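You operate a simulated robot arm through the tools that you are given. There is no shell and no other tool.

You are at the controls of a simulated two-armed robot. One attempt, no reset.

## Task
Press the fan cover onto the pump with the lever.
Fine: first clamp, then lock the pump; after, unlock it, then open the clamp.

It is judged by the outcome, as a careful person would: the job done as asked, and still so three seconds after it is handed in. It fails if anything else is knocked over, pushed out of place, dropped, spilled or broken. A push-on lid holds only when it is set on centred and level and pressed home; a screw cap is set on level and turned clockwise until tight.

## Robot
Two 7-joint arms with fingered hands on one trunk that stands fixed in place. Base frame: the origin is at the foot of the trunk, x ahead of it, y to its left, z up; the work surface is at about z = 0.8. Readings come in m, rad, newtons and seconds.
The left shoulder is at [0.05, 0.214, 0.869], the right one opposite. With the tool pointing down near the work surface each hand reaches from about 0.4 to 0.9 m from the base axis, measured 20 degrees to its own side. Payload 3 kg a hand.
The tool frame of a hand sits at the grasp point between the pads (the TCP): z along the fingers, y along the line on which they close. The tips reach 0.026 m beyond it. The gripper opens to 0.132 m; its body begins 0.073 m behind the TCP. The gripper is a hand of 3 fingers: y runs from the thumb to the fingers, the wrist lies at [0, 0, -0.229] in the tool frame, and closing takes about 1.5 s.
Orientation is told as [roll, pitch, yaw] about the base's x, y, z axes, in that order, counted from this pose: with the fingers straight down and closing along the base's y, the tool's x points along the base's -x, its y along +y and its z along -z.

## Interface
- The arms move only by the tool servo_tool. It takes "left_steps", "right_steps" or both (then of equal length, played together; a hand with none holds still); each is a list of rows, each an object of numbers (a shift or turn left out is 0, a gripper value left out holds the last): "rx", "ry", "rz": the turn, a rotation vector about the tool's x, y, z in units of 6 degrees (1.0 is 6 degrees); "tx", "ty", "tz": the shift along the tool's x, y, z in units of 50 mm (1.0 is 50 mm). In form: [{"rx": .., "ry": .., "rz": .., "tx": .., "ty": .., "tz": ..}, ...]. A call has 1 to 20 rows; each row shifts and turns the commanded pose from where the row before left it, along the tool's axes as they then stand. "left_gripper" and "right_gripper" are, for a hand that has rows, the finger opening in m, from 0 to 0.132, set as the call begins (left out, the last holds). A call with a number of a shift or a turn outside -1 to 1 is refused whole. A row lasts 0.2 s, in which the tool goes at most 0.05 m and 0.15 rad; a call with a longer step from one row to the next is refused whole, and so is a gripper value outside its range. A pose out of reach is approached as far as the arm can. The call stops where the force on the tool passes 40 N (or 10 N more than at its start, if that is more) or the arm is blocked; 0.2 s more then pass. Each finger travels about 0.072 m/s and halts on what it meets, pressing with about 30 N; the grip force reading is that of the motor and also rises with nothing between the fingers. The clock runs only during rows and for 0.2 s after the last one: add rows that do not move to give the fingers time. It gives the time, the measured TCP pose, the force on the tool (base axes), the opening and the grip force at its end, in the units of the frame above (readings bear some noise), with the torque about the TCP (base axes, N m) and any sound that the robot's microphone picked up.
- Cameras (640 x 400 px; columns grow to the right, rows downward): "scene" is now at [0.0317, -0.0157, 1.4972]; the picture's right is [-0.18, -0.98, 0.00], its down [-0.66, 0.12, -0.74] and it looks along [0.73, -0.13, -0.67] (base axes); focal length 309 px, centre (320, 200). "left" rides on the left gripper at [-0.062, 0.003, -0.092] in its tool frame; the picture's right is [-0.05, -1.00, 0.00], its down [0.83, -0.04, -0.55] and it looks along [0.55, -0.03, 0.83] (tool axes); focal length 230 px, centre (320, 200). "right" rides on the right gripper at [0.061, 0.003, -0.092] in its tool frame; the picture's right is [-0.05, 1.00, 0.00], its down [-0.83, -0.04, -0.56] and it looks along [-0.55, -0.03, 0.83] (tool axes); focal length 230 px, centre (320, 200). There is no depth. A picture from a camera that has moved, and an enlarged one, comes with that camera's place and axes in the base frame and with its lens.
- capture(camera): a new picture of that camera. The clock stands still meanwhile.
- curl_fingers(finger1, finger2, thumb_bend, hand): sets how far each is bent, from 0 (flat) to 100 (curled in); at 30 the hand is open as for a grip, at 70 the pads meet at the TCP. One left out holds its place. A second passes; each finger stops where it meets its share of the squeeze, and holds until it gets a number again. A gripper value or a shape takes the hand back. It gives what a move gives, with no picture; readings hold the bend of each and the force on the fingers (four entries, about 0 where the hand has none), thumb and palm.
- set_grasp(shape, hand): the hand has 3 fingers and takes this shape, open, in about a second: jaw (thumb against the fingers, like two jaws); tri (thumb and two fingers); tip (a fingertip pinch); poke (one finger out to press); point (the index stretched); flat (the hand flat); cup (the hand cupped); fist (a fist). The gripper value then closes the fingers along that shape, each until it touches; the sizes above hold for jaw. It gives what a move gives, with no picture.
- turn_head(pan, tilt): turns the head with the scene camera to pan (to the left, within 1.501 rad either way) and tilt (down, from -0.506 to 1.204), counted from straight ahead of the robot. It gives what a move gives.
- enlarge(camera, box): a new picture of the part [left, top, right, bottom] of that camera's present view, enlarged. The clock stands still meanwhile.
- job_done(): hands the job in; it is judged then, once.

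Nothing tells you positions but the pictures and the camera data. Unless the task says otherwise, let go and move clear before handing in.

The tools are called after "Call:" as name(argument=value, ...) on one line, values as JSON. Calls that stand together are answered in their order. servo_tool: Moves the arms, as the interface text tells. Its arguments: {"type":"object","properties":{"left_steps":{"type":"array"},"left_gripper":{"type":"number"},"right_steps":{"type":"array"},"right_gripper":{"type":"number"}},"required":[]} The other tools are called the same way: set_grasp (shape, hand) gives the hand a shape; curl_fingers (finger1, finger2, thumb_bend, hand) moves the fingers one by one; turn_head (pan, tilt) turns the head that bears the scene camera; capture (camera) takes a picture; enlarge (camera, box) takes an enlarged picture of a part of a camera's view; job_done () hands the job in.

At the start:

```text
clock: 0.0
left_ee_pos: [0.4993, 0.1891, 1.1793]
left_tool_rot: [-0.001, 0.0, -0.054]
left_wrist_force: [1.0, -0.4, -0.4]
left_moment: [0.0, -0.04, 0.0]
left_grip_width: 0.132
left_finger_force: 0.0
left_shape: jaw
left_bend: [30.0, 30.0, 30.0]
left_finger forces: [0.1, 0.1, 0.0, 0.0, 0.0, 0.1]
right_ee_pos: [0.455, -0.2782, 1.167]
right_tool_rot: [0.0, 0.0, -0.053]
right_wrist_force: [0.0, -0.2, -0.1]
right_moment: [0.02, -0.01, -0.06]
right_grip_width: 0.1319
right_finger_force: 0.0
right_shape: jaw
right_bend: [30.0, 30.0, 30.0]
right_finger forces: [0.1, 0.1, 0.0, 0.0, 0.0, 0.0]
head pan, tilt (commanded): [-0.178, 0.737]
```

scene: 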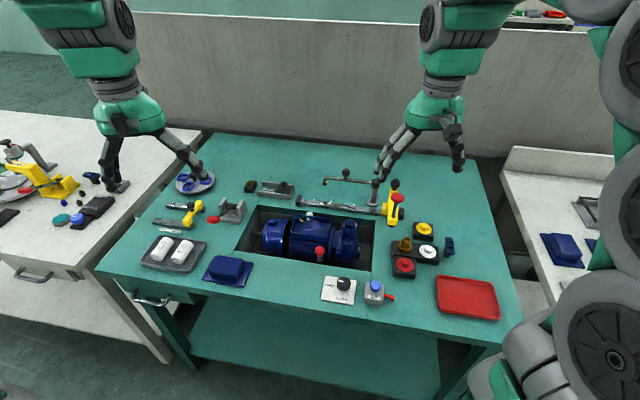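
right: 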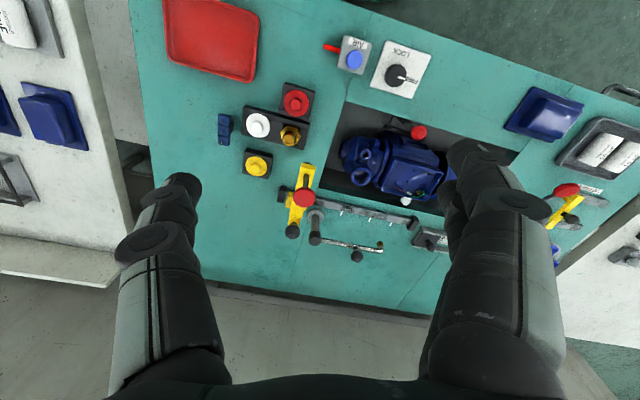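
left: 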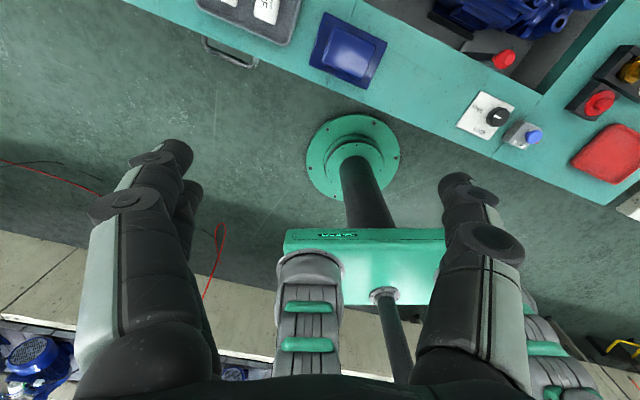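

I see a workbench with a pump in a recess, toggle clamps with yellow/red handles, a LOCK/FREE knob, an air valve, buttons and fan covers. I'll look closer before moving anything.

Call:
enlarge(camera="scene", box=[140, 160, 300, 300])

Call:
enlarge(camera="scene", box=[290, 160, 510, 320])

Call:
enlarge(camera="right", box=[180, 30, 460, 280])

Call:
enlarge(camera="right", box=[380, 50, 640, 300])

```text
2.86 times, centred on (220, 230) of scene
camera zoom: at [0.0317, -0.0157, 1.4972], right [-0.18, -0.98, 0.0], down [-0.66, 0.12, -0.74], along [0.73, -0.13, -0.67], focal length 882 px, centre (606, 114)
```

zoom: 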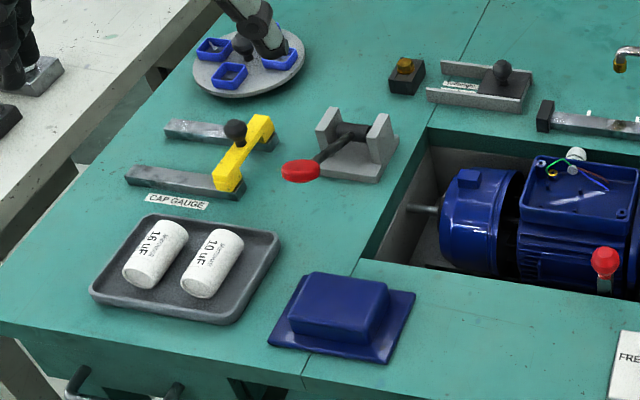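

```text
2.50 times, centred on (400, 240) of scene
camera zoom: at [0.0317, -0.0157, 1.4972], right [-0.18, -0.98, 0.0], down [-0.66, 0.12, -0.74], along [0.73, -0.13, -0.67], focal length 772 px, centre (120, 100)
```

zoom: 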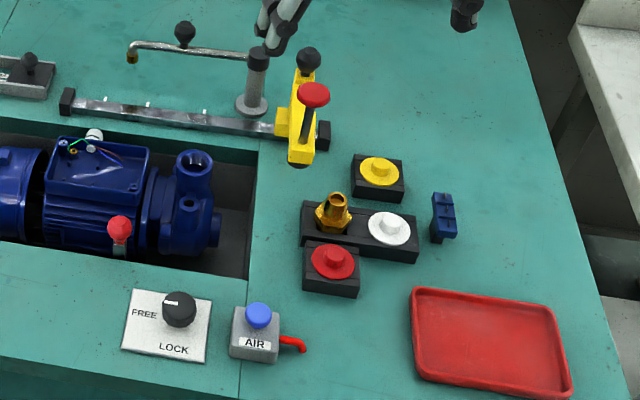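

```text
1.60 times, centred on (320, 155) of right
camera zoom: at [0.3928, -0.2728, 1.2586], right [0.11, 0.99, 0.0], down [0.83, -0.09, 0.56], along [0.55, -0.06, -0.83], focal length 368 px, centre (320, 272)
```

zoom: 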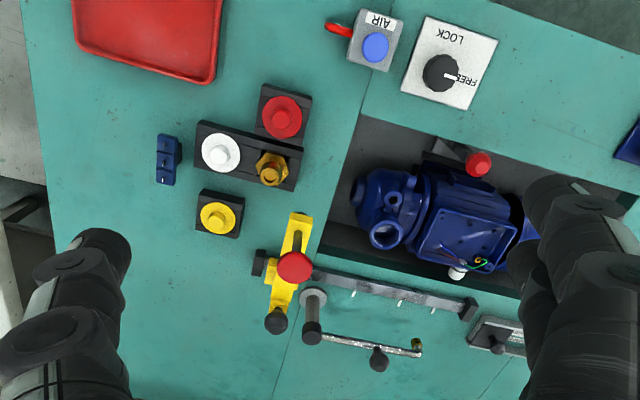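

```text
1.60 times, centred on (510, 175) of right
camera zoom: at [0.3928, -0.2728, 1.2586], right [0.11, 0.99, 0.0], down [0.83, -0.09, 0.56], along [0.55, -0.06, -0.83], focal length 368 px, centre (16, 240)
```

zoom: 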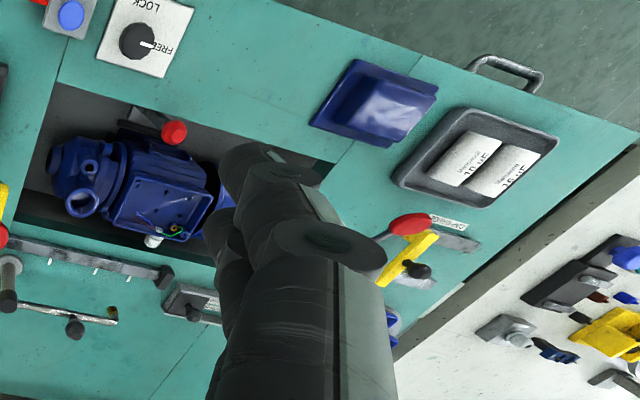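

The lever press seems to be the bracket with the red-ended lever left of the pump; I need much closer views of it, the pump, the red-knobbed clamp, and the FREE/LOCK knob.

Call:
enlarge(camera="scene", box=[205, 185, 285, 235])

Call:
enlarge(camera="scene", box=[235, 200, 315, 275])

Call:
enlarge(camera="scene", box=[295, 200, 385, 275])

Call:
enlarge(camera="scene", box=[310, 260, 410, 315])

Call:
enlarge(camera="scene", box=[290, 160, 420, 235])

```text
8.00 times, centred on (245, 210) of scene
camera zoom: at [0.0317, -0.0157, 1.4972], right [-0.18, -0.98, 0.0], down [-0.66, 0.12, -0.74], along [0.73, -0.13, -0.67], focal length 2469 px, centre (920, 120)
```

zoom: 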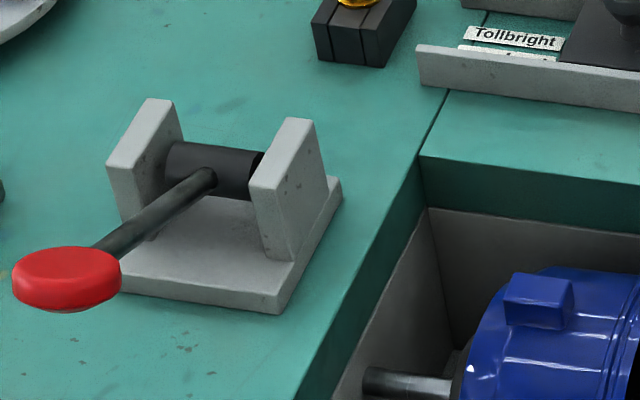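

```text
5.33 times, centred on (275, 238) of scene
camera zoom: at [0.0317, -0.0157, 1.4972], right [-0.18, -0.98, 0.0], down [-0.66, 0.12, -0.74], along [0.73, -0.13, -0.67], focal length 1646 px, centre (560, 0)
```

zoom: 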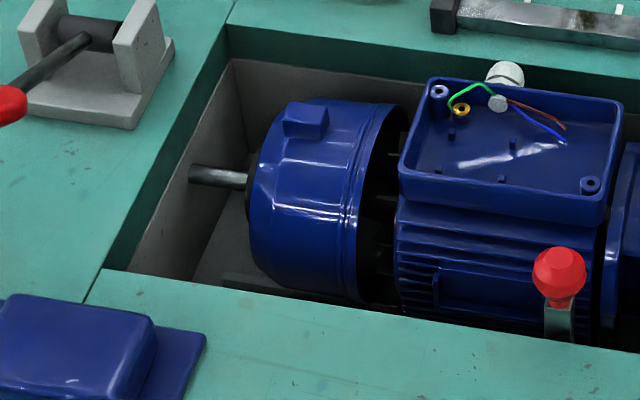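

```text
5.33 times, centred on (340, 238) of scene
camera zoom: at [0.0317, -0.0157, 1.4972], right [-0.18, -0.98, 0.0], down [-0.66, 0.12, -0.74], along [0.73, -0.13, -0.67], focal length 1646 px, centre (213, 0)
```

zoom: 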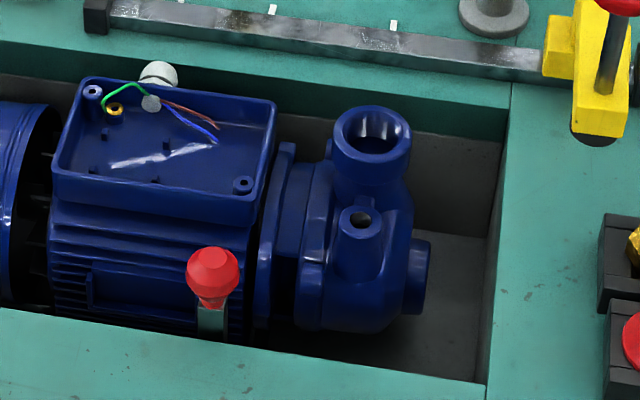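

```text
6.40 times, centred on (360, 288) of scene
camera zoom: at [0.0317, -0.0157, 1.4972], right [-0.18, -0.98, 0.0], down [-0.66, 0.12, -0.74], along [0.73, -0.13, -0.67], focal length 1975 px, centre (64, -360)
```

zoom: 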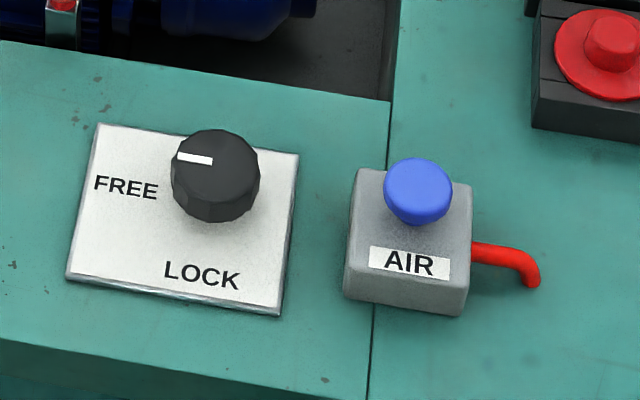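

```text
4.92 times, centred on (355, 198) of scene
camera zoom: at [0.0317, -0.0157, 1.4972], right [-0.18, -0.98, 0.0], down [-0.66, 0.12, -0.74], along [0.73, -0.13, -0.67], focal length 1520 px, centre (148, 212)
```

zoom: 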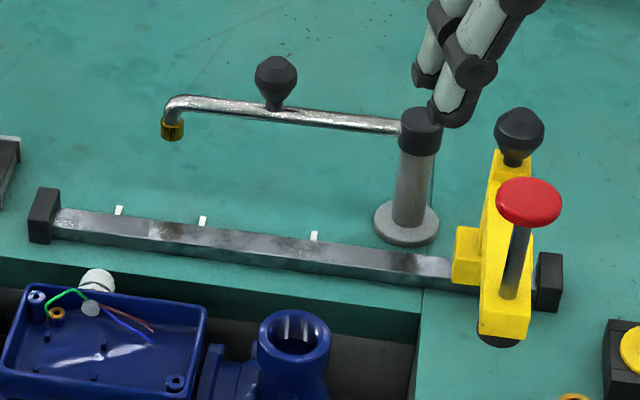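

The bench is turned about 21° to the right; the lever (red end) is at about [0.67, 0.17, 0.88], the red clamp ball near [0.54, -0.11, 0.845] and the FREE/LOCK knob near [0.45, -0.15, 0.82]. I'll bring the right hand camera closer above the clamp to see how it works.

Call:
servo_tool(right_steps=[{"tx": -0.049, "ty": 0.298, "tz": 0.4675}, {"tx": -0.049, "ty": 0.298, "tz": 0.4675}, {"tx": -0.049, "ty": 0.298, "tz": 0.4675}, {"tx": -0.049, "ty": 0.298, "tz": 0.4675}, {"tx": -0.049, "ty": 0.298, "tz": 0.4675}, {"tx": -0.049, "ty": 0.298, "tz": 0.4675}, {"tx": -0.049, "ty": 0.298, "tz": 0.4675}, {"tx": -0.049, "ty": 0.298, "tz": 0.4675}])

Call:
capture(camera="right")

Call:
capture(camera="scene")

```text
clock: 1.8
left_ee_pos: [0.4989, 0.1884, 1.1793]
left_tool_rot: [0.0, -0.001, -0.055]
left_wrist_force: [-0.2, -0.3, -0.6]
left_moment: [0.02, 0.01, -0.04]
left_grip_width: 0.1315
left_finger_force: 0.0
left_shape: jaw
left_bend: [30.0, 30.0, 30.0]
left_finger forces: [0.0, 0.1, 0.1, 0.0, 0.0, 0.0]
right_ee_pos: [0.4808, -0.1609, 0.9792]
right_tool_rot: [0.0, -0.001, -0.054]
right_wrist_force: [-0.6, 0.3, 0.5]
right_moment: [0.0, -0.02, -0.01]
right_grip_width: 0.132
right_finger_force: 0.0
right_shape: jaw
right_bend: [30.0, 30.0, 30.0]
right_finger forces: [0.1, 0.0, 0.0, 0.0, 0.0, 0.0]
head pan, tilt (commanded): [-0.178, 0.737]
```

```text
taken
camera right: at [0.4192, -0.1546, 1.0707], right [0.11, 0.99, 0.0], down [0.83, -0.09, 0.56], along [0.55, -0.06, -0.83], focal length 230 px, centre (320, 200)
```

right: 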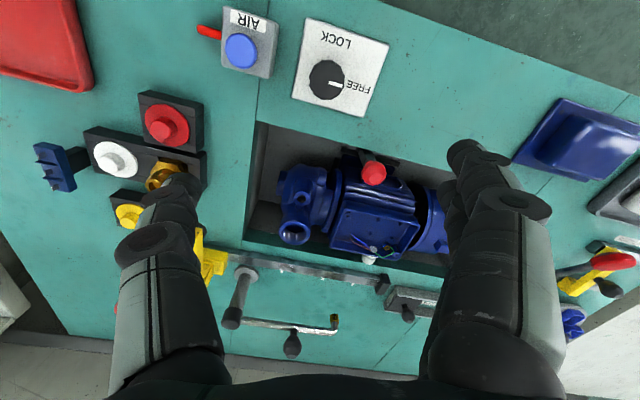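

```text
taken
camera scene: at [0.0317, -0.0157, 1.4972], right [-0.18, -0.98, 0.0], down [-0.66, 0.12, -0.74], along [0.73, -0.13, -0.67], focal length 309 px, centre (320, 200)
```

scene: 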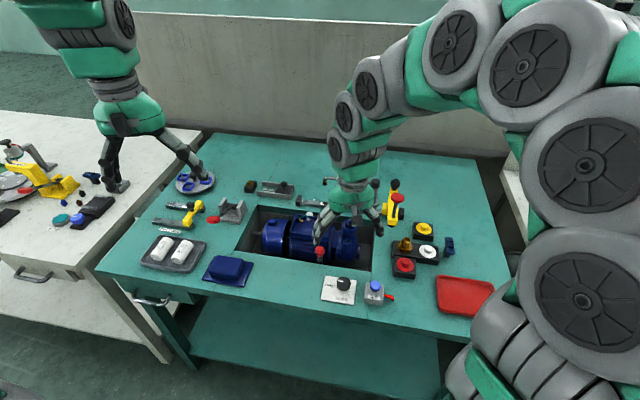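

Call:
enlarge(camera="right", box=[250, 110, 470, 270])

Call:
enlarge(camera="right", box=[320, 130, 420, 200])

Call:
enlarge(camera="right", box=[210, 0, 410, 130])

Call:
enlarge(camera="right", box=[540, 180, 640, 330])

Call:
enlarge(camera="scene", box=[295, 235, 345, 275])

```text
2.50 times, centred on (360, 190) of right
camera zoom: at [0.4192, -0.1546, 1.0707], right [0.11, 0.99, 0.0], down [0.83, -0.09, 0.56], along [0.55, -0.06, -0.83], focal length 575 px, centre (220, 225)
```

zoom: 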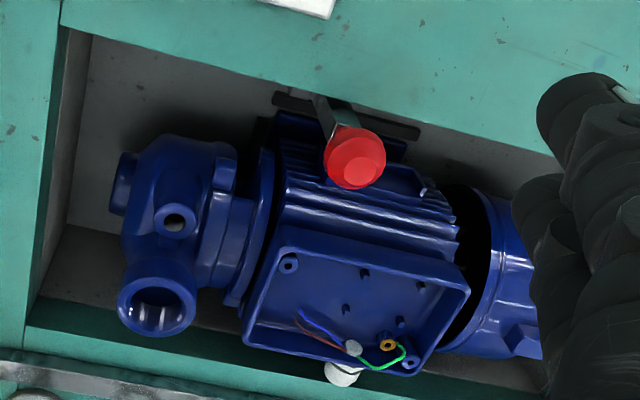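

```text
5.71 times, centred on (370, 165) of right
camera zoom: at [0.4192, -0.1546, 1.0707], right [0.11, 0.99, 0.0], down [0.83, -0.09, 0.56], along [0.55, -0.06, -0.83], focal length 1315 px, centre (34, 400)
```

zoom: 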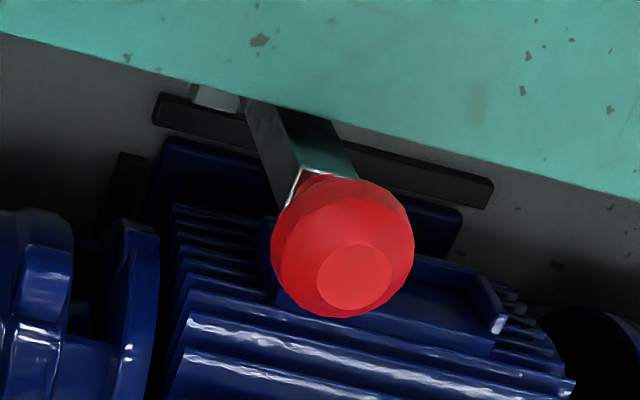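

```text
3.08 times, centred on (310, 65) of right
camera zoom: at [0.4192, -0.1546, 1.0707], right [0.11, 0.99, 0.0], down [0.83, -0.09, 0.56], along [0.55, -0.06, -0.83], focal length 708 px, centre (351, 615)
```

zoom: 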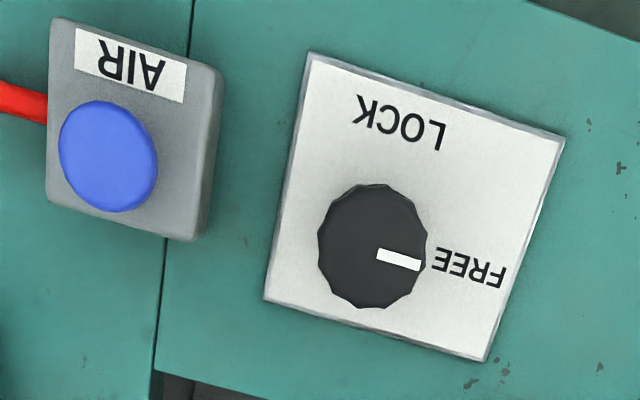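

```text
2.67 times, centred on (590, 255) of right
camera zoom: at [0.4192, -0.1546, 1.0707], right [0.11, 0.99, 0.0], down [0.83, -0.09, 0.56], along [0.55, -0.06, -0.83], focal length 614 px, centre (-400, 53)
```

zoom: 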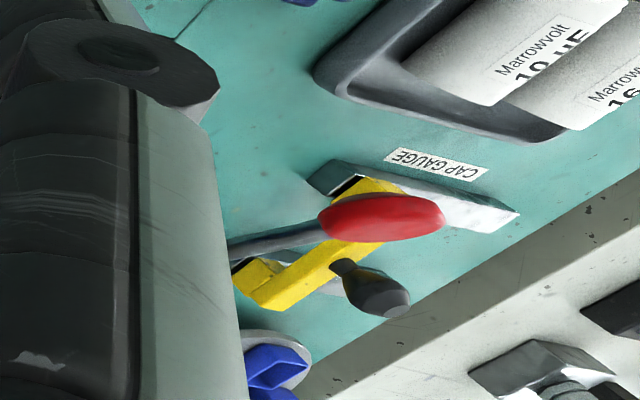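

```text
10.00 times, centred on (320, 255) of scene
camera zoom: at [0.0317, -0.0157, 1.4972], right [-0.18, -0.98, 0.0], down [-0.66, 0.12, -0.74], along [0.73, -0.13, -0.67], focal length 3087 px, centre (320, -350)
```

zoom: 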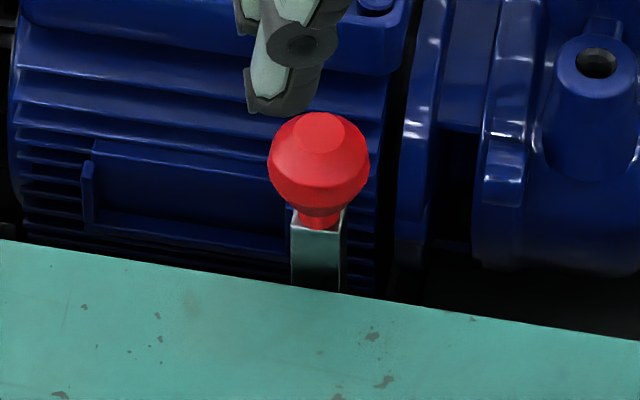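

The clamp lever runs up along the recess's front wall with the red ball on top; I can't yet see its pivot. The left hand camera looks back towards the robot, so I'll move the right hand away and use the left camera to look at the inside of that wall.

Call:
servo_tool(right_steps=[{"tx": 0.064, "ty": -0.371, "tz": -0.25}, {"tx": 0.064, "ty": -0.371, "tz": -0.25}, {"tx": 0.064, "ty": -0.371, "tz": -0.25}, {"tx": 0.064, "ty": -0.371, "tz": -0.25}, {"tx": 0.064, "ty": -0.371, "tz": -0.25}, {"tx": 0.064, "ty": -0.371, "tz": -0.25}, {"tx": 0.064, "ty": -0.371, "tz": -0.25}, {"tx": 0.064, "ty": -0.371, "tz": -0.25}, {"tx": 0.064, "ty": -0.371, "tz": -0.25}, {"tx": 0.064, "ty": -0.371, "tz": -0.25}, {"tx": 0.064, "ty": -0.371, "tz": -0.25}, {"tx": 0.064, "ty": -0.371, "tz": -0.25}])

Call:
servo_tool(left_steps=[{"tx": -0.2568, "ty": -0.4498, "tz": 0.3483}, {"tx": -0.2568, "ty": -0.4498, "tz": 0.3483}, {"tx": -0.2568, "ty": -0.4498, "tz": 0.3483}, {"tx": -0.2568, "ty": -0.4498, "tz": 0.3483}, {"tx": -0.2568, "ty": -0.4498, "tz": 0.3483}, {"tx": -0.2568, "ty": -0.4498, "tz": 0.3483}, {"tx": -0.2568, "ty": -0.4498, "tz": 0.3483}, {"tx": -0.2568, "ty": -0.4498, "tz": 0.3483}, {"tx": -0.2568, "ty": -0.4498, "tz": 0.3483}, {"tx": -0.2568, "ty": -0.4498, "tz": 0.3483}, {"tx": -0.2568, "ty": -0.4498, "tz": 0.3483}, {"tx": -0.2568, "ty": -0.4498, "tz": 0.3483}])

Call:
capture(camera="left")

Call:
capture(camera="scene")

```text
clock: 4.4
left_ee_pos: [0.4991, 0.1881, 1.1789]
left_tool_rot: [0.0, 0.0, -0.053]
left_wrist_force: [0.1, -0.8, -0.4]
left_moment: [0.01, -0.05, 0.01]
left_grip_width: 0.1321
left_finger_force: 0.0
left_shape: jaw
left_bend: [30.0, 30.0, 30.0]
left_finger forces: [0.1, 0.0, 0.1, 0.1, 0.1, 0.0]
right_ee_pos: [0.4311, -0.381, 1.1302]
right_tool_rot: [-0.001, 0.001, -0.054]
right_wrist_force: [-0.4, 0.1, -0.8]
right_moment: [0.0, 0.03, 0.02]
right_grip_width: 0.132
right_finger_force: 0.1
right_shape: jaw
right_bend: [30.0, 30.0, 30.0]
right_finger forces: [0.0, 0.0, 0.0, 0.0, 0.0, 0.0]
head pan, tilt (commanded): [-0.178, 0.737]
```

```text
clock: 7.0
left_ee_pos: [0.6372, -0.0913, 0.9725]
left_tool_rot: [0.001, 0.001, -0.054]
left_wrist_force: [-0.1, -0.4, 0.5]
left_moment: [0.0, 0.02, -0.01]
left_grip_width: 0.1317
left_finger_force: 0.0
left_shape: jaw
left_bend: [30.0, 30.0, 30.0]
left_finger forces: [0.1, 0.0, 0.0, 0.1, 0.1, 0.1]
right_ee_pos: [0.4303, -0.3799, 1.1299]
right_tool_rot: [0.001, 0.0, -0.054]
right_wrist_force: [1.3, 0.0, -0.5]
right_moment: [0.01, 0.0, 0.03]
right_grip_width: 0.132
right_finger_force: 0.1
right_shape: jaw
right_bend: [30.0, 30.0, 30.0]
right_finger forces: [0.0, 0.0, 0.0, 0.0, 0.0, 0.0]
head pan, tilt (commanded): [-0.178, 0.737]
```

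```text
taken
camera left: at [0.6995, -0.0907, 1.0634], right [0.0, -1.0, 0.0], down [-0.83, 0.0, 0.56], along [-0.56, 0.0, -0.83], focal length 230 px, centre (320, 200)
```

left: 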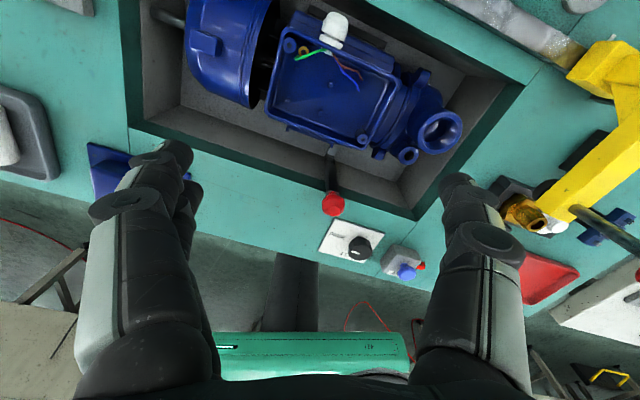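

```text
taken
camera scene: at [0.0318, -0.0157, 1.4972], right [-0.18, -0.98, 0.0], down [-0.66, 0.12, -0.74], along [0.73, -0.13, -0.67], focal length 309 px, centre (320, 200)
```

scene: 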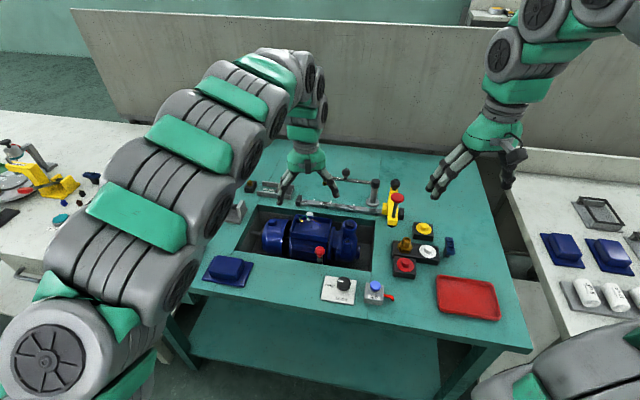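

Call:
enlarge(camera="left", box=[260, 120, 400, 230])

Call:
enlarge(camera="left", box=[130, 0, 480, 210])

Call:
enlarge(camera="left", box=[300, 135, 360, 180])

```text
3.64 times, centred on (330, 175) of left
camera zoom: at [0.6995, -0.0907, 1.0634], right [0.0, -1.0, 0.0], down [-0.83, 0.0, 0.56], along [-0.56, 0.0, -0.83], focal length 837 px, centre (284, 291)
```

zoom: 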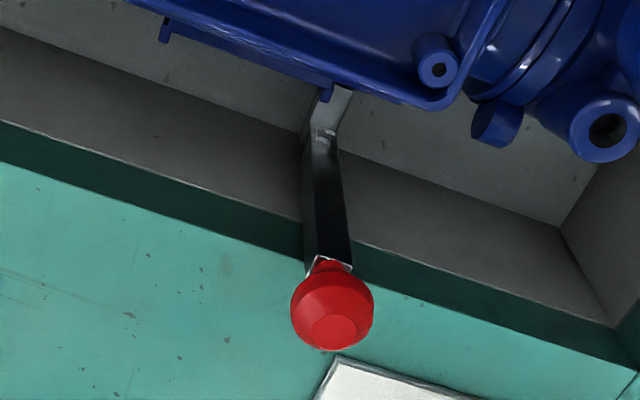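

```text
1.83 times, centred on (305, 105) of left
camera zoom: at [0.6995, -0.0907, 1.0634], right [0.0, -1.0, 0.0], down [-0.83, 0.0, 0.56], along [-0.56, 0.0, -0.83], focal length 421 px, centre (347, 374)
```

zoom: 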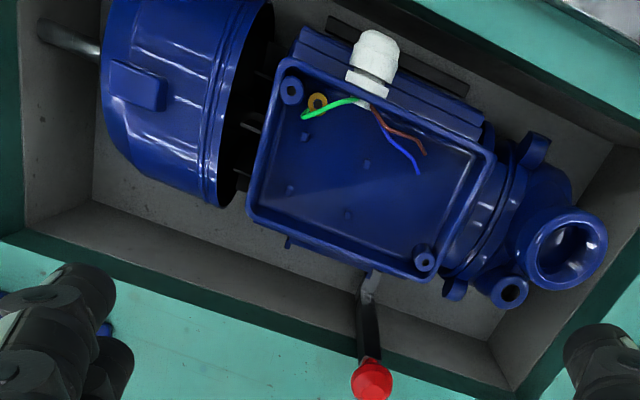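

```text
8.89 times, centred on (330, 158) of left
camera zoom: at [0.6995, -0.0907, 1.0634], right [0.0, -1.0, 0.0], down [-0.83, 0.0, 0.56], along [-0.56, 0.0, -0.83], focal length 2045 px, centre (231, 578)
```

zoom: 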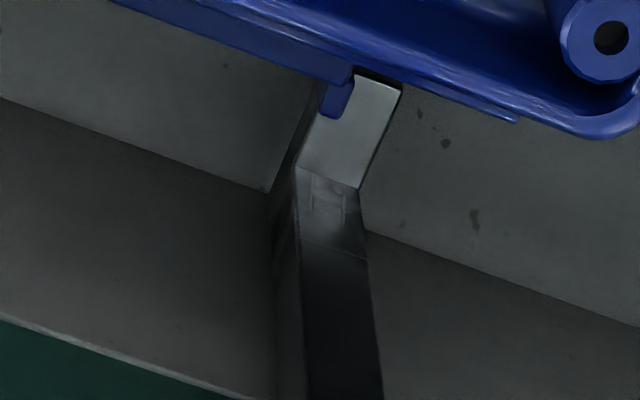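

The clamp bar seems L-shaped: a handle up the front wall and an arm reaching under the motor at recess-floor depth (floor about z = 0.68). I'll retract the left hand and turn the right hand to look along the gap from the pump's right end.

Call:
servo_tool(left_steps=[{"tx": 0.155, "ty": 0.477, "tz": -0.213}, {"tx": 0.155, "ty": 0.477, "tz": -0.213}, {"tx": 0.155, "ty": 0.477, "tz": -0.213}, {"tx": 0.155, "ty": 0.477, "tz": -0.213}, {"tx": 0.155, "ty": 0.477, "tz": -0.213}, {"tx": 0.155, "ty": 0.477, "tz": -0.213}, {"tx": 0.155, "ty": 0.477, "tz": -0.213}, {"tx": 0.155, "ty": 0.477, "tz": -0.213}, {"tx": 0.155, "ty": 0.477, "tz": -0.213}, {"tx": 0.155, "ty": 0.477, "tz": -0.213}, {"tx": 0.155, "ty": 0.477, "tz": -0.213}, {"tx": 0.155, "ty": 0.477, "tz": -0.213}])

Call:
servo_tool(right_steps=[{"rz": -1}, {"rz": -1}, {"rz": -1}, {"rz": -1}, {"rz": -1}, {"rz": -1}, {"rz": -1}, {"rz": -1}, {"rz": -1}, {"rz": -1}, {"rz": -1}, {"rz": -1}, {"rz": -1}])

```text
clock: 9.6
left_ee_pos: [0.5611, 0.1998, 1.1]
left_tool_rot: [0.0, 0.001, -0.055]
left_wrist_force: [0.1, -0.1, -0.6]
left_moment: [-0.01, -0.02, 0.02]
left_grip_width: 0.1322
left_finger_force: 0.0
left_shape: jaw
left_bend: [30.0, 30.0, 30.0]
left_finger forces: [0.0, 0.0, 0.0, 0.1, 0.0, 0.0]
right_ee_pos: [0.4301, -0.3808, 1.1291]
right_tool_rot: [0.0, 0.001, -0.052]
right_wrist_force: [0.2, 0.2, -0.5]
right_moment: [-0.02, -0.01, -0.02]
right_grip_width: 0.1319
right_finger_force: 0.0
right_shape: jaw
right_bend: [30.0, 30.0, 30.0]
right_finger forces: [0.0, 0.0, 0.0, 0.1, 0.0, 0.1]
head pan, tilt (commanded): [-0.178, 0.737]
```

```text
clock: 12.4
left_ee_pos: [0.5608, 0.2001, 1.1003]
left_tool_rot: [0.001, 0.002, -0.053]
left_wrist_force: [-0.2, 0.1, 0.2]
left_moment: [-0.03, -0.01, 0.0]
left_grip_width: 0.1321
left_finger_force: 0.0
left_shape: jaw
left_bend: [30.0, 30.0, 30.0]
left_finger forces: [0.1, 0.0, 0.0, 0.0, 0.0, 0.0]
right_ee_pos: [0.4311, -0.3815, 1.1293]
right_tool_rot: [-0.001, 0.002, 1.308]
right_wrist_force: [-0.2, 0.3, 0.2]
right_moment: [0.0, -0.01, 0.0]
right_grip_width: 0.1319
right_finger_force: 0.0
right_shape: jaw
right_bend: [30.0, 30.0, 30.0]
right_finger forces: [0.1, 0.0, 0.0, 0.0, 0.0, 0.0]
head pan, tilt (commanded): [-0.178, 0.737]
```

The right hand turned fully; now I'll lower it so its camera looks along the gap.

Call:
servo_tool(right_steps=[{"tx": -0.325, "ty": -0.078, "tz": 0.435}, {"tx": -0.325, "ty": -0.078, "tz": 0.435}, {"tx": -0.325, "ty": -0.078, "tz": 0.435}, {"tx": -0.325, "ty": -0.078, "tz": 0.435}, {"tx": -0.325, "ty": -0.078, "tz": 0.435}, {"tx": -0.325, "ty": -0.078, "tz": 0.435}, {"tx": -0.325, "ty": -0.078, "tz": 0.435}, {"tx": -0.325, "ty": -0.078, "tz": 0.435}])

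Call:
capture(camera="right")

Call:
enlarge(camera="right", box=[250, 100, 410, 230])

```text
clock: 14.2
left_ee_pos: [0.562, 0.1983, 1.0995]
left_tool_rot: [0.001, 0.001, -0.054]
left_wrist_force: [-0.6, 0.3, -0.3]
left_moment: [-0.01, 0.01, 0.01]
left_grip_width: 0.1319
left_finger_force: 0.0
left_shape: jaw
left_bend: [30.0, 30.0, 30.0]
left_finger forces: [0.0, 0.1, 0.1, 0.0, 0.0, 0.1]
right_ee_pos: [0.4951, -0.2638, 0.9549]
right_tool_rot: [0.0, -0.001, 1.306]
right_wrist_force: [0.3, 0.2, 0.1]
right_moment: [0.02, 0.04, 0.01]
right_grip_width: 0.132
right_finger_force: 0.1
right_shape: jaw
right_bend: [30.0, 30.0, 30.0]
right_finger forces: [0.0, 0.1, 0.0, 0.0, 0.1, 0.0]
head pan, tilt (commanded): [-0.178, 0.737]
```

```text
taken
camera right: at [0.4757, -0.3238, 1.046], right [-0.95, 0.31, 0.0], down [0.26, 0.79, 0.55], along [0.17, 0.53, -0.83], focal length 230 px, centre (320, 200)
```

right: 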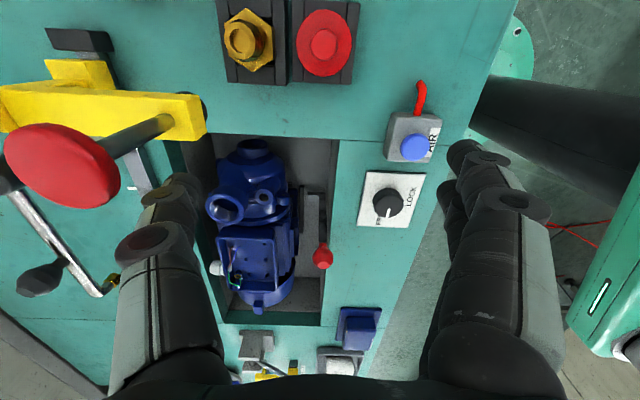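

```text
3.08 times, centred on (330, 165) of right
camera zoom: at [0.4757, -0.3238, 1.046], right [-0.95, 0.31, 0.0], down [0.26, 0.79, 0.55], along [0.17, 0.53, -0.83], focal length 708 px, centre (289, 308)
```

zoom: 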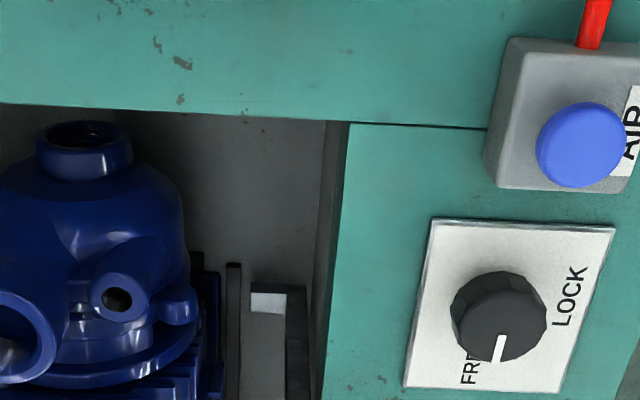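

Call:
enlarge(camera="right", box=[280, 170, 360, 280])

Call:
enlarge(camera="right", box=[190, 130, 360, 330])

Call:
enlarge(camera="right", box=[295, 180, 345, 230])

Call:
capture(camera="scene")

```text
3.64 times, centred on (320, 225) of right
camera zoom: at [0.4757, -0.3238, 1.046], right [-0.95, 0.31, 0.0], down [0.26, 0.79, 0.55], along [0.17, 0.53, -0.83], focal length 837 px, centre (320, 109)
```

zoom: 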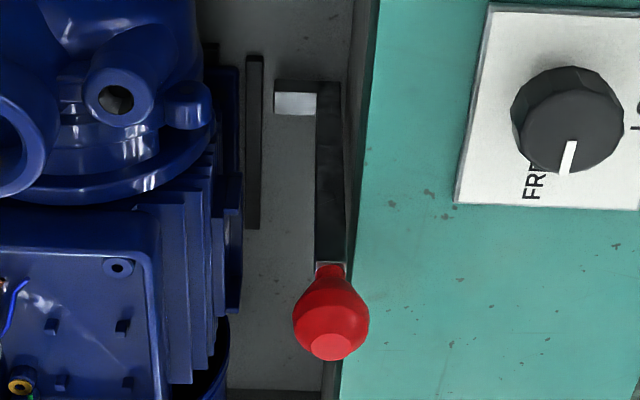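

```text
2.00 times, centred on (275, 230) of right
camera zoom: at [0.4757, -0.3238, 1.046], right [-0.95, 0.31, 0.0], down [0.26, 0.79, 0.55], along [0.17, 0.53, -0.83], focal length 460 px, centre (410, 140)
```

zoom: 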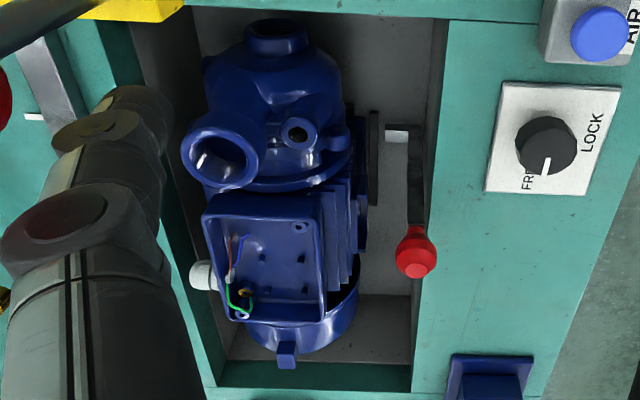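

```text
8.00 times, centred on (320, 205) of right
camera zoom: at [0.4757, -0.3238, 1.046], right [-0.95, 0.31, 0.0], down [0.26, 0.79, 0.55], along [0.17, 0.53, -0.83], focal length 1841 px, centre (320, 160)
```

zoom: 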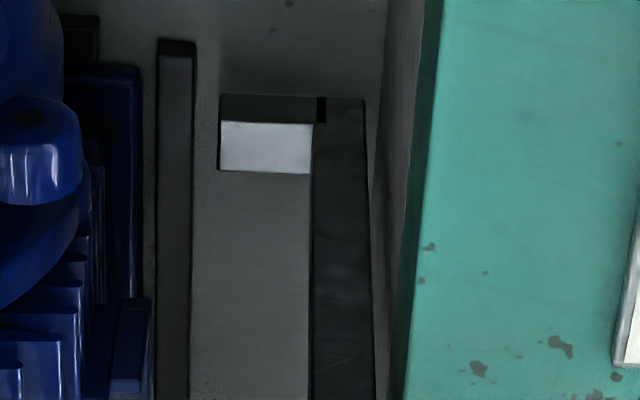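

```text
taken
camera scene: at [0.0318, -0.0157, 1.4972], right [-0.18, -0.98, 0.0], down [-0.66, 0.12, -0.74], along [0.73, -0.13, -0.67], focal length 309 px, centre (320, 200)
```

scene: 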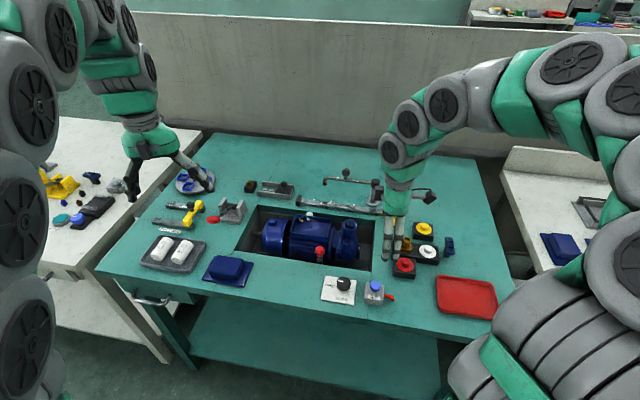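

Now it's clear: the clamp is an upright bar beside the recess's front wall (ball at about [0.539, -0.108, 0.845], pivot about z = 0.70) with a short arm at its foot pointing towards the rail by the pump. I'll lift, turn the right hand to line up with the bench and come above the ball.

Call:
servo_tool(right_steps=[{"rz": 0.997, "tz": -0.1}, {"rz": 0.997, "tz": -0.1}, {"rz": 0.997, "tz": -0.1}, {"rz": 0.997, "tz": -0.1}, {"rz": 0.997, "tz": -0.1}, {"rz": 0.997, "tz": -0.1}, {"rz": 0.997}, {"rz": 0.997}, {"rz": 0.997}, {"rz": 0.997}, {"rz": 0.997}, {"rz": 0.997}, {"rz": 0.997}, {"rz": 0.997}, {"rz": 0.997}, {"rz": 0.997}], right_gripper=0.08)

Call:
servo_tool(right_steps=[{"tx": 0.0487, "ty": 0.538, "tz": 0.18}, {"tx": 0.0487, "ty": 0.538, "tz": 0.18}, {"tx": 0.0487, "ty": 0.538, "tz": 0.18}, {"tx": 0.0487, "ty": 0.538, "tz": 0.18}, {"tx": 0.0487, "ty": 0.538, "tz": 0.18}, {"tx": 0.0487, "ty": 0.538, "tz": 0.18}])

Call:
capture(camera="right")

Call:
enlarge(camera="scene", box=[260, 180, 400, 300])

```text
clock: 17.6
left_ee_pos: [0.5612, 0.2008, 1.1]
left_tool_rot: [0.001, 0.001, -0.054]
left_wrist_force: [0.4, -0.3, -1.0]
left_moment: [-0.04, -0.01, 0.01]
left_grip_width: 0.1319
left_finger_force: 0.1
left_shape: jaw
left_bend: [30.0, 30.0, 30.0]
left_finger forces: [0.1, 0.0, 0.0, 0.1, 0.0, 0.0]
right_ee_pos: [0.4946, -0.2645, 0.9841]
right_tool_rot: [0.0, -0.001, -0.364]
right_wrist_force: [-0.7, -0.9, -0.1]
right_moment: [0.02, 0.01, -0.01]
right_grip_width: 0.0804
right_finger_force: 0.1
right_shape: jaw
right_bend: [71.0, 71.0, 71.0]
right_finger forces: [0.1, 0.0, 0.0, 0.0, 0.1, 0.0]
head pan, tilt (commanded): [-0.178, 0.737]
```

```text
clock: 19.0
left_ee_pos: [0.5615, 0.2004, 1.0987]
left_tool_rot: [-0.001, -0.001, -0.054]
left_wrist_force: [-0.3, -0.1, -0.5]
left_moment: [-0.02, -0.02, -0.01]
left_grip_width: 0.132
left_finger_force: 0.1
left_shape: jaw
left_bend: [30.0, 30.0, 30.0]
left_finger forces: [0.0, 0.1, 0.0, 0.0, 0.0, 0.0]
right_ee_pos: [0.5386, -0.1075, 0.9304]
right_tool_rot: [-0.002, 0.001, -0.362]
right_wrist_force: [1.1, 0.7, 0.4]
right_moment: [-0.05, 0.02, 0.0]
right_grip_width: 0.0805
right_finger_force: 0.1
right_shape: jaw
right_bend: [71.0, 71.0, 71.0]
right_finger forces: [0.0, 0.0, 0.0, 0.0, 0.0, 0.1]
head pan, tilt (commanded): [-0.178, 0.737]
```

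```text
taken
camera right: at [0.4812, -0.0842, 1.0217], right [0.4, 0.92, 0.0], down [0.76, -0.34, 0.55], along [0.51, -0.22, -0.83], focal length 230 px, centre (320, 200)
```

right: 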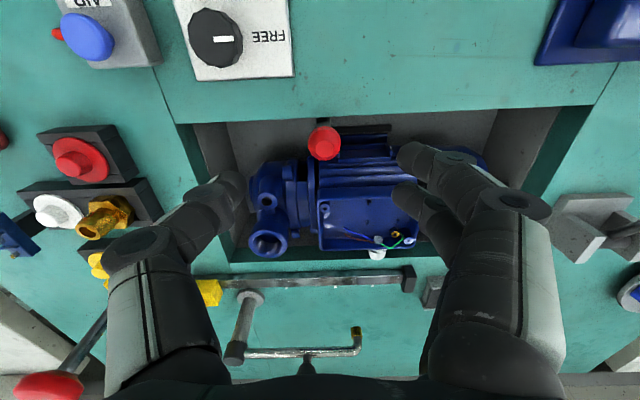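

```text
3.33 times, centred on (330, 240) of scene
camera zoom: at [0.0317, -0.0157, 1.4972], right [-0.18, -0.98, 0.0], down [-0.66, 0.12, -0.74], along [0.73, -0.13, -0.67], focal length 1029 px, centre (287, 67)
```

zoom: 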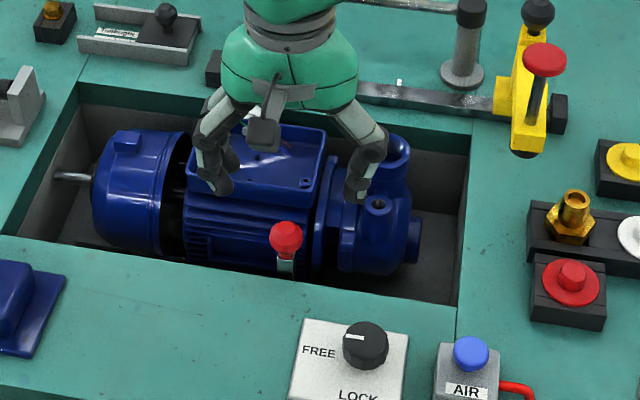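

The hand is lined up over the ball (I re-measure it at about [0.540, -0.107, 0.845]). I'll descend around it and then close gently.

Call:
servo_tool(right_steps=[{"tz": 0.28}, {"tz": 0.28}, {"tz": 0.28}, {"tz": 0.28}, {"tz": 0.28}, {"tz": 0.28}])

Call:
capture(camera="right")

Call:
enlarge(camera="scene", box=[280, 200, 370, 280])

```text
clock: 20.4
left_ee_pos: [0.56, 0.1997, 1.0997]
left_tool_rot: [-0.001, 0.0, -0.054]
left_wrist_force: [-0.9, -0.4, -0.4]
left_moment: [0.01, 0.02, -0.02]
left_grip_width: 0.1323
left_finger_force: 0.0
left_shape: jaw
left_bend: [30.0, 30.0, 30.0]
left_finger forces: [0.1, 0.1, 0.1, 0.1, 0.0, 0.0]
right_ee_pos: [0.5387, -0.1086, 0.8476]
right_tool_rot: [0.001, 0.0, -0.364]
right_wrist_force: [0.8, 0.1, -0.5]
right_moment: [0.01, 0.0, 0.02]
right_grip_width: 0.08
right_finger_force: 0.0
right_shape: jaw
right_bend: [71.0, 71.0, 71.0]
right_finger forces: [0.1, 0.1, 0.0, 0.1, 0.1, 0.1]
head pan, tilt (commanded): [-0.178, 0.737]
```

```text
taken
camera right: at [0.4809, -0.0852, 0.9391], right [0.4, 0.92, 0.0], down [0.76, -0.34, 0.56], along [0.51, -0.22, -0.83], focal length 230 px, centre (320, 200)
```

right: 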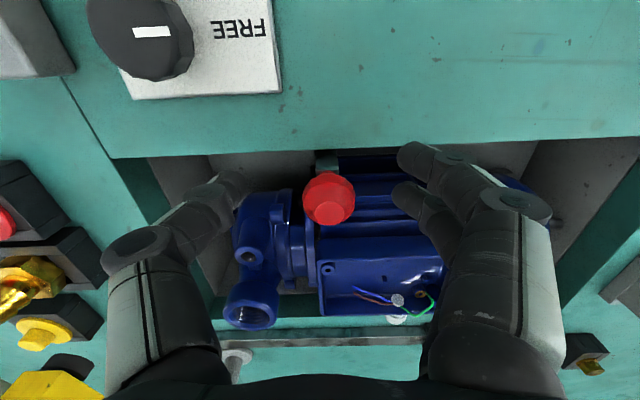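

```text
5.00 times, centred on (325, 240) of scene
camera zoom: at [0.0318, -0.0157, 1.4972], right [-0.18, -0.98, 0.0], down [-0.66, 0.12, -0.74], along [0.73, -0.13, -0.67], focal length 1543 px, centre (295, 0)
```

zoom: 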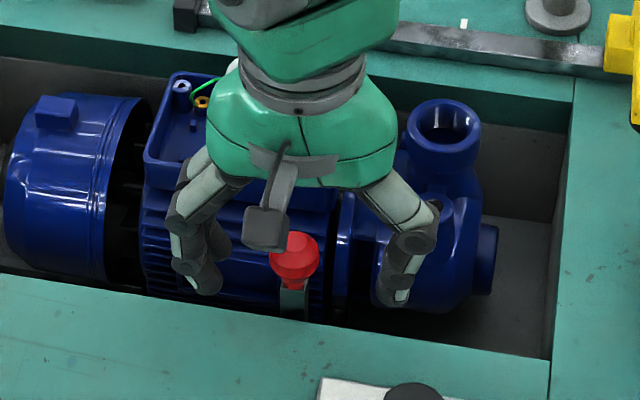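

The ball sits between thumb and fingers. I'll close on it.

Call:
servo_tool(right_steps=[{}, {}, {}, {}, {}, {}], right_gripper=0.015)

Call:
capture(camera="right")

Call:
enlarge(camera="scene", box=[280, 200, 370, 280])

```text
clock: 21.8
left_ee_pos: [0.5605, 0.1995, 1.101]
left_tool_rot: [0.001, -0.001, -0.053]
left_wrist_force: [-0.2, -0.4, -0.7]
left_moment: [0.0, 0.02, 0.01]
left_grip_width: 0.132
left_finger_force: 0.1
left_shape: jaw
left_bend: [30.0, 30.0, 30.0]
left_finger forces: [0.0, 0.1, 0.1, 0.0, 0.0, 0.0]
right_ee_pos: [0.5378, -0.1085, 0.8473]
right_tool_rot: [-0.001, 0.0, -0.363]
right_wrist_force: [-0.2, 1.6, -10.5]
right_moment: [-0.04, 0.06, -0.05]
right_grip_width: 0.0159
right_finger_force: 30.1
right_shape: jaw
right_bend: [72.0, 72.0, 70.0]
right_finger forces: [11.9, 16.1, 0.1, 0.0, 24.8, 0.1]
head pan, tilt (commanded): [-0.178, 0.737]
```

```text
taken
camera right: at [0.4807, -0.0853, 0.9391], right [0.4, 0.92, 0.0], down [0.76, -0.33, 0.55], along [0.51, -0.22, -0.83], focal length 230 px, centre (320, 200)
```

right: 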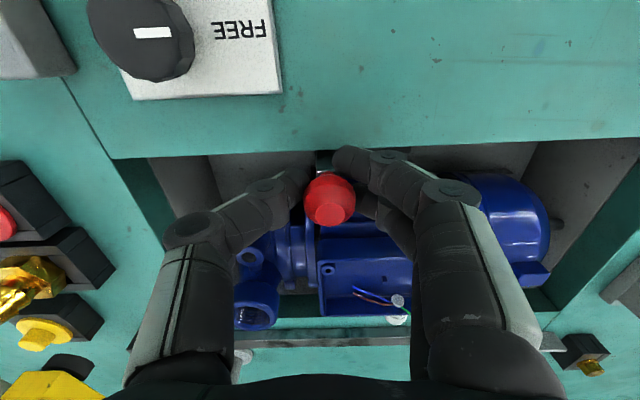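

```text
5.00 times, centred on (325, 240) of scene
camera zoom: at [0.0318, -0.0157, 1.4972], right [-0.18, -0.98, 0.0], down [-0.66, 0.12, -0.74], along [0.73, -0.13, -0.67], focal length 1543 px, centre (295, 0)
```

zoom: 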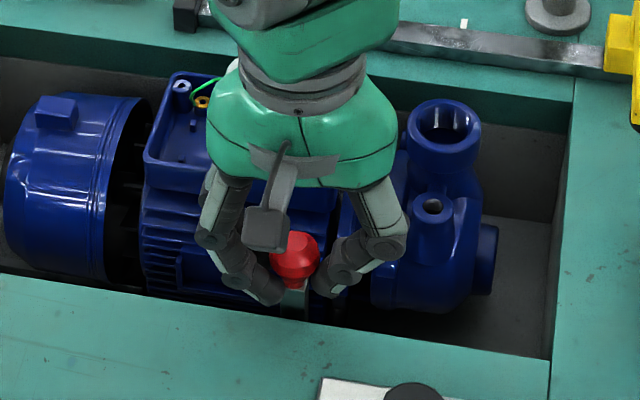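

The fingers hold the ball's neck firmly. Now I gently probe which way the lever yields, first 6 mm towards the pump.

Call:
servo_tool(right_steps=[{"tx": -0.06}, {"tx": -0.06}])

```text
clock: 22.4
left_ee_pos: [0.5603, 0.1991, 1.0998]
left_tool_rot: [0.0, 0.0, -0.055]
left_wrist_force: [0.0, 0.9, 0.2]
left_moment: [0.01, 0.04, 0.0]
left_grip_width: 0.132
left_finger_force: 0.0
left_shape: jaw
left_bend: [30.0, 30.0, 30.0]
left_finger forces: [0.0, 0.0, 0.0, 0.1, 0.0, 0.0]
right_ee_pos: [0.5423, -0.1105, 0.8467]
right_tool_rot: [0.0, 0.001, -0.363]
right_wrist_force: [-3.9, -4.1, -11.0]
right_moment: [-0.18, 0.13, -0.02]
right_grip_width: 0.0154
right_finger_force: 29.7
right_shape: jaw
right_bend: [72.0, 72.0, 70.0]
right_finger forces: [11.7, 15.6, 0.1, 0.1, 30.3, 0.0]
head pan, tilt (commanded): [-0.178, 0.737]
```

It moved about 5 mm with little resistance; I'll continue a bit in the same direction.

Call:
servo_tool(right_steps=[{"tx": -0.08}, {"tx": -0.08}, {"tx": -0.08}])

Call:
enlarge(camera="scene", box=[280, 200, 370, 280])

Call:
enlarge(camera="right", box=[240, 120, 420, 260])

```text
clock: 23.2
left_ee_pos: [0.5607, 0.1994, 1.1004]
left_tool_rot: [0.001, 0.001, -0.053]
left_wrist_force: [0.1, -0.3, 0.6]
left_moment: [-0.01, 0.03, -0.04]
left_grip_width: 0.1318
left_finger_force: 0.1
left_shape: jaw
left_bend: [30.0, 30.0, 30.0]
left_finger forces: [0.1, 0.1, 0.1, 0.0, 0.0, 0.0]
right_ee_pos: [0.5552, -0.1158, 0.848]
right_tool_rot: [-0.002, 0.004, -0.362]
right_wrist_force: [-1.8, -1.8, -11.0]
right_moment: [-0.07, 0.08, -0.01]
right_grip_width: 0.0152
right_finger_force: 30.3
right_shape: jaw
right_bend: [72.0, 72.0, 70.0]
right_finger forces: [12.3, 16.4, 0.0, 0.1, 27.9, 0.0]
head pan, tilt (commanded): [-0.178, 0.737]
```

```text
5.00 times, centred on (325, 240) of scene
camera zoom: at [0.0318, -0.0157, 1.4972], right [-0.18, -0.98, 0.0], down [-0.66, 0.12, -0.74], along [0.73, -0.13, -0.67], focal length 1543 px, centre (295, 0)
```

zoom: 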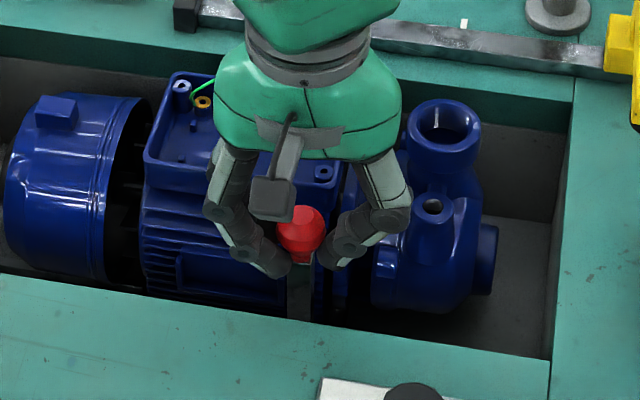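

```text
2.86 times, centred on (330, 190) of right
camera zoom: at [0.4978, -0.0912, 0.9393], right [0.4, 0.92, 0.0], down [0.76, -0.33, 0.55], along [0.51, -0.22, -0.83], focal length 657 px, centre (291, 229)
```

zoom: 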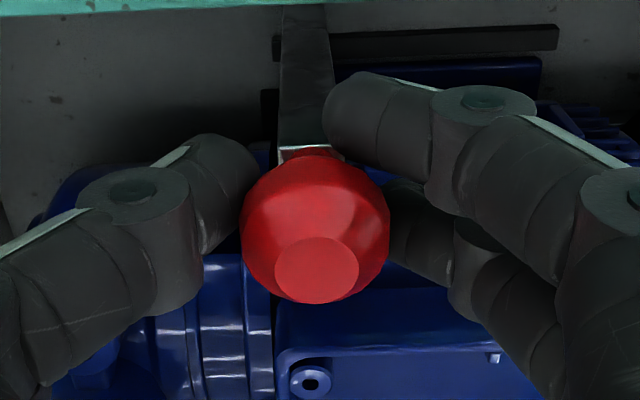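

The lever tilts towards the pump about a pivot at its foot, so that is the clamping direction. I'll keep following its arc in small moves, watching the force.

Call:
servo_tool(right_steps=[{"tx": -0.07, "tz": 0.008}, {"tx": -0.07, "tz": 0.01}, {"tx": -0.07, "tz": 0.012}, {"tx": -0.07, "tz": 0.014}])

Call:
enlarge(camera="scene", box=[280, 200, 370, 280])

Call:
capture(camera="right")

```text
clock: 24.2
left_ee_pos: [0.561, 0.199, 1.1011]
left_tool_rot: [-0.001, 0.003, -0.054]
left_wrist_force: [-0.2, -0.2, -0.4]
left_moment: [0.01, -0.02, -0.03]
left_grip_width: 0.1321
left_finger_force: 0.1
left_shape: jaw
left_bend: [30.0, 30.0, 30.0]
left_finger forces: [0.0, 0.1, 0.0, 0.1, 0.0, 0.0]
right_ee_pos: [0.5664, -0.1198, 0.8452]
right_tool_rot: [-0.003, 0.005, -0.364]
right_wrist_force: [-22.8, 4.0, 11.3]
right_moment: [-0.03, 0.38, 0.02]
right_grip_width: 0.0156
right_finger_force: 30.1
right_shape: jaw
right_bend: [72.0, 73.0, 71.0]
right_finger forces: [14.7, 12.3, 0.0, 0.0, 31.2, 0.0]
head pan, tilt (commanded): [-0.178, 0.737]
```

```text
5.00 times, centred on (325, 240) of scene
camera zoom: at [0.0312, -0.0156, 1.4972], right [-0.18, -0.98, 0.0], down [-0.66, 0.12, -0.74], along [0.73, -0.13, -0.67], focal length 1543 px, centre (295, 0)
```

zoom: 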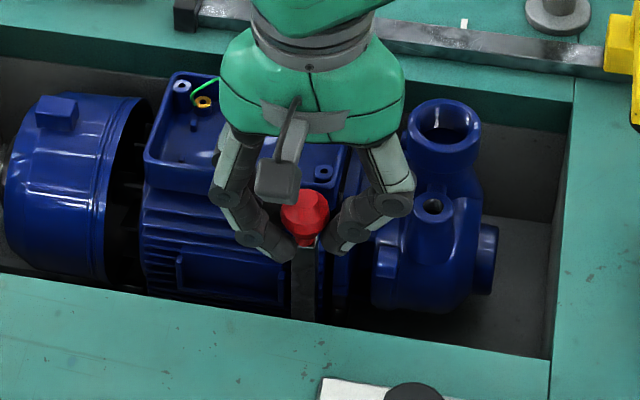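

```text
taken
camera right: at [0.5096, -0.0957, 0.9371], right [0.4, 0.92, 0.0], down [0.76, -0.33, 0.55], along [0.51, -0.22, -0.83], focal length 230 px, centre (320, 200)
```

right: 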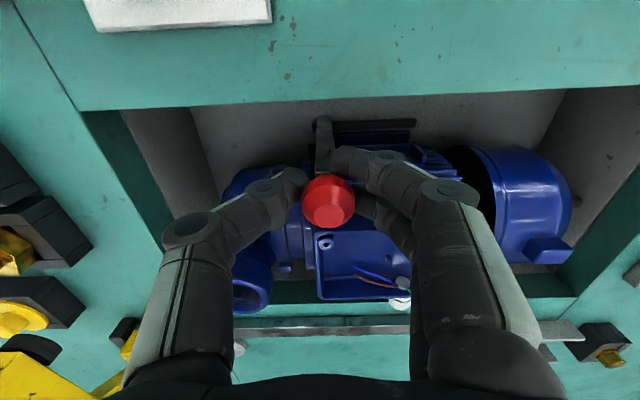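

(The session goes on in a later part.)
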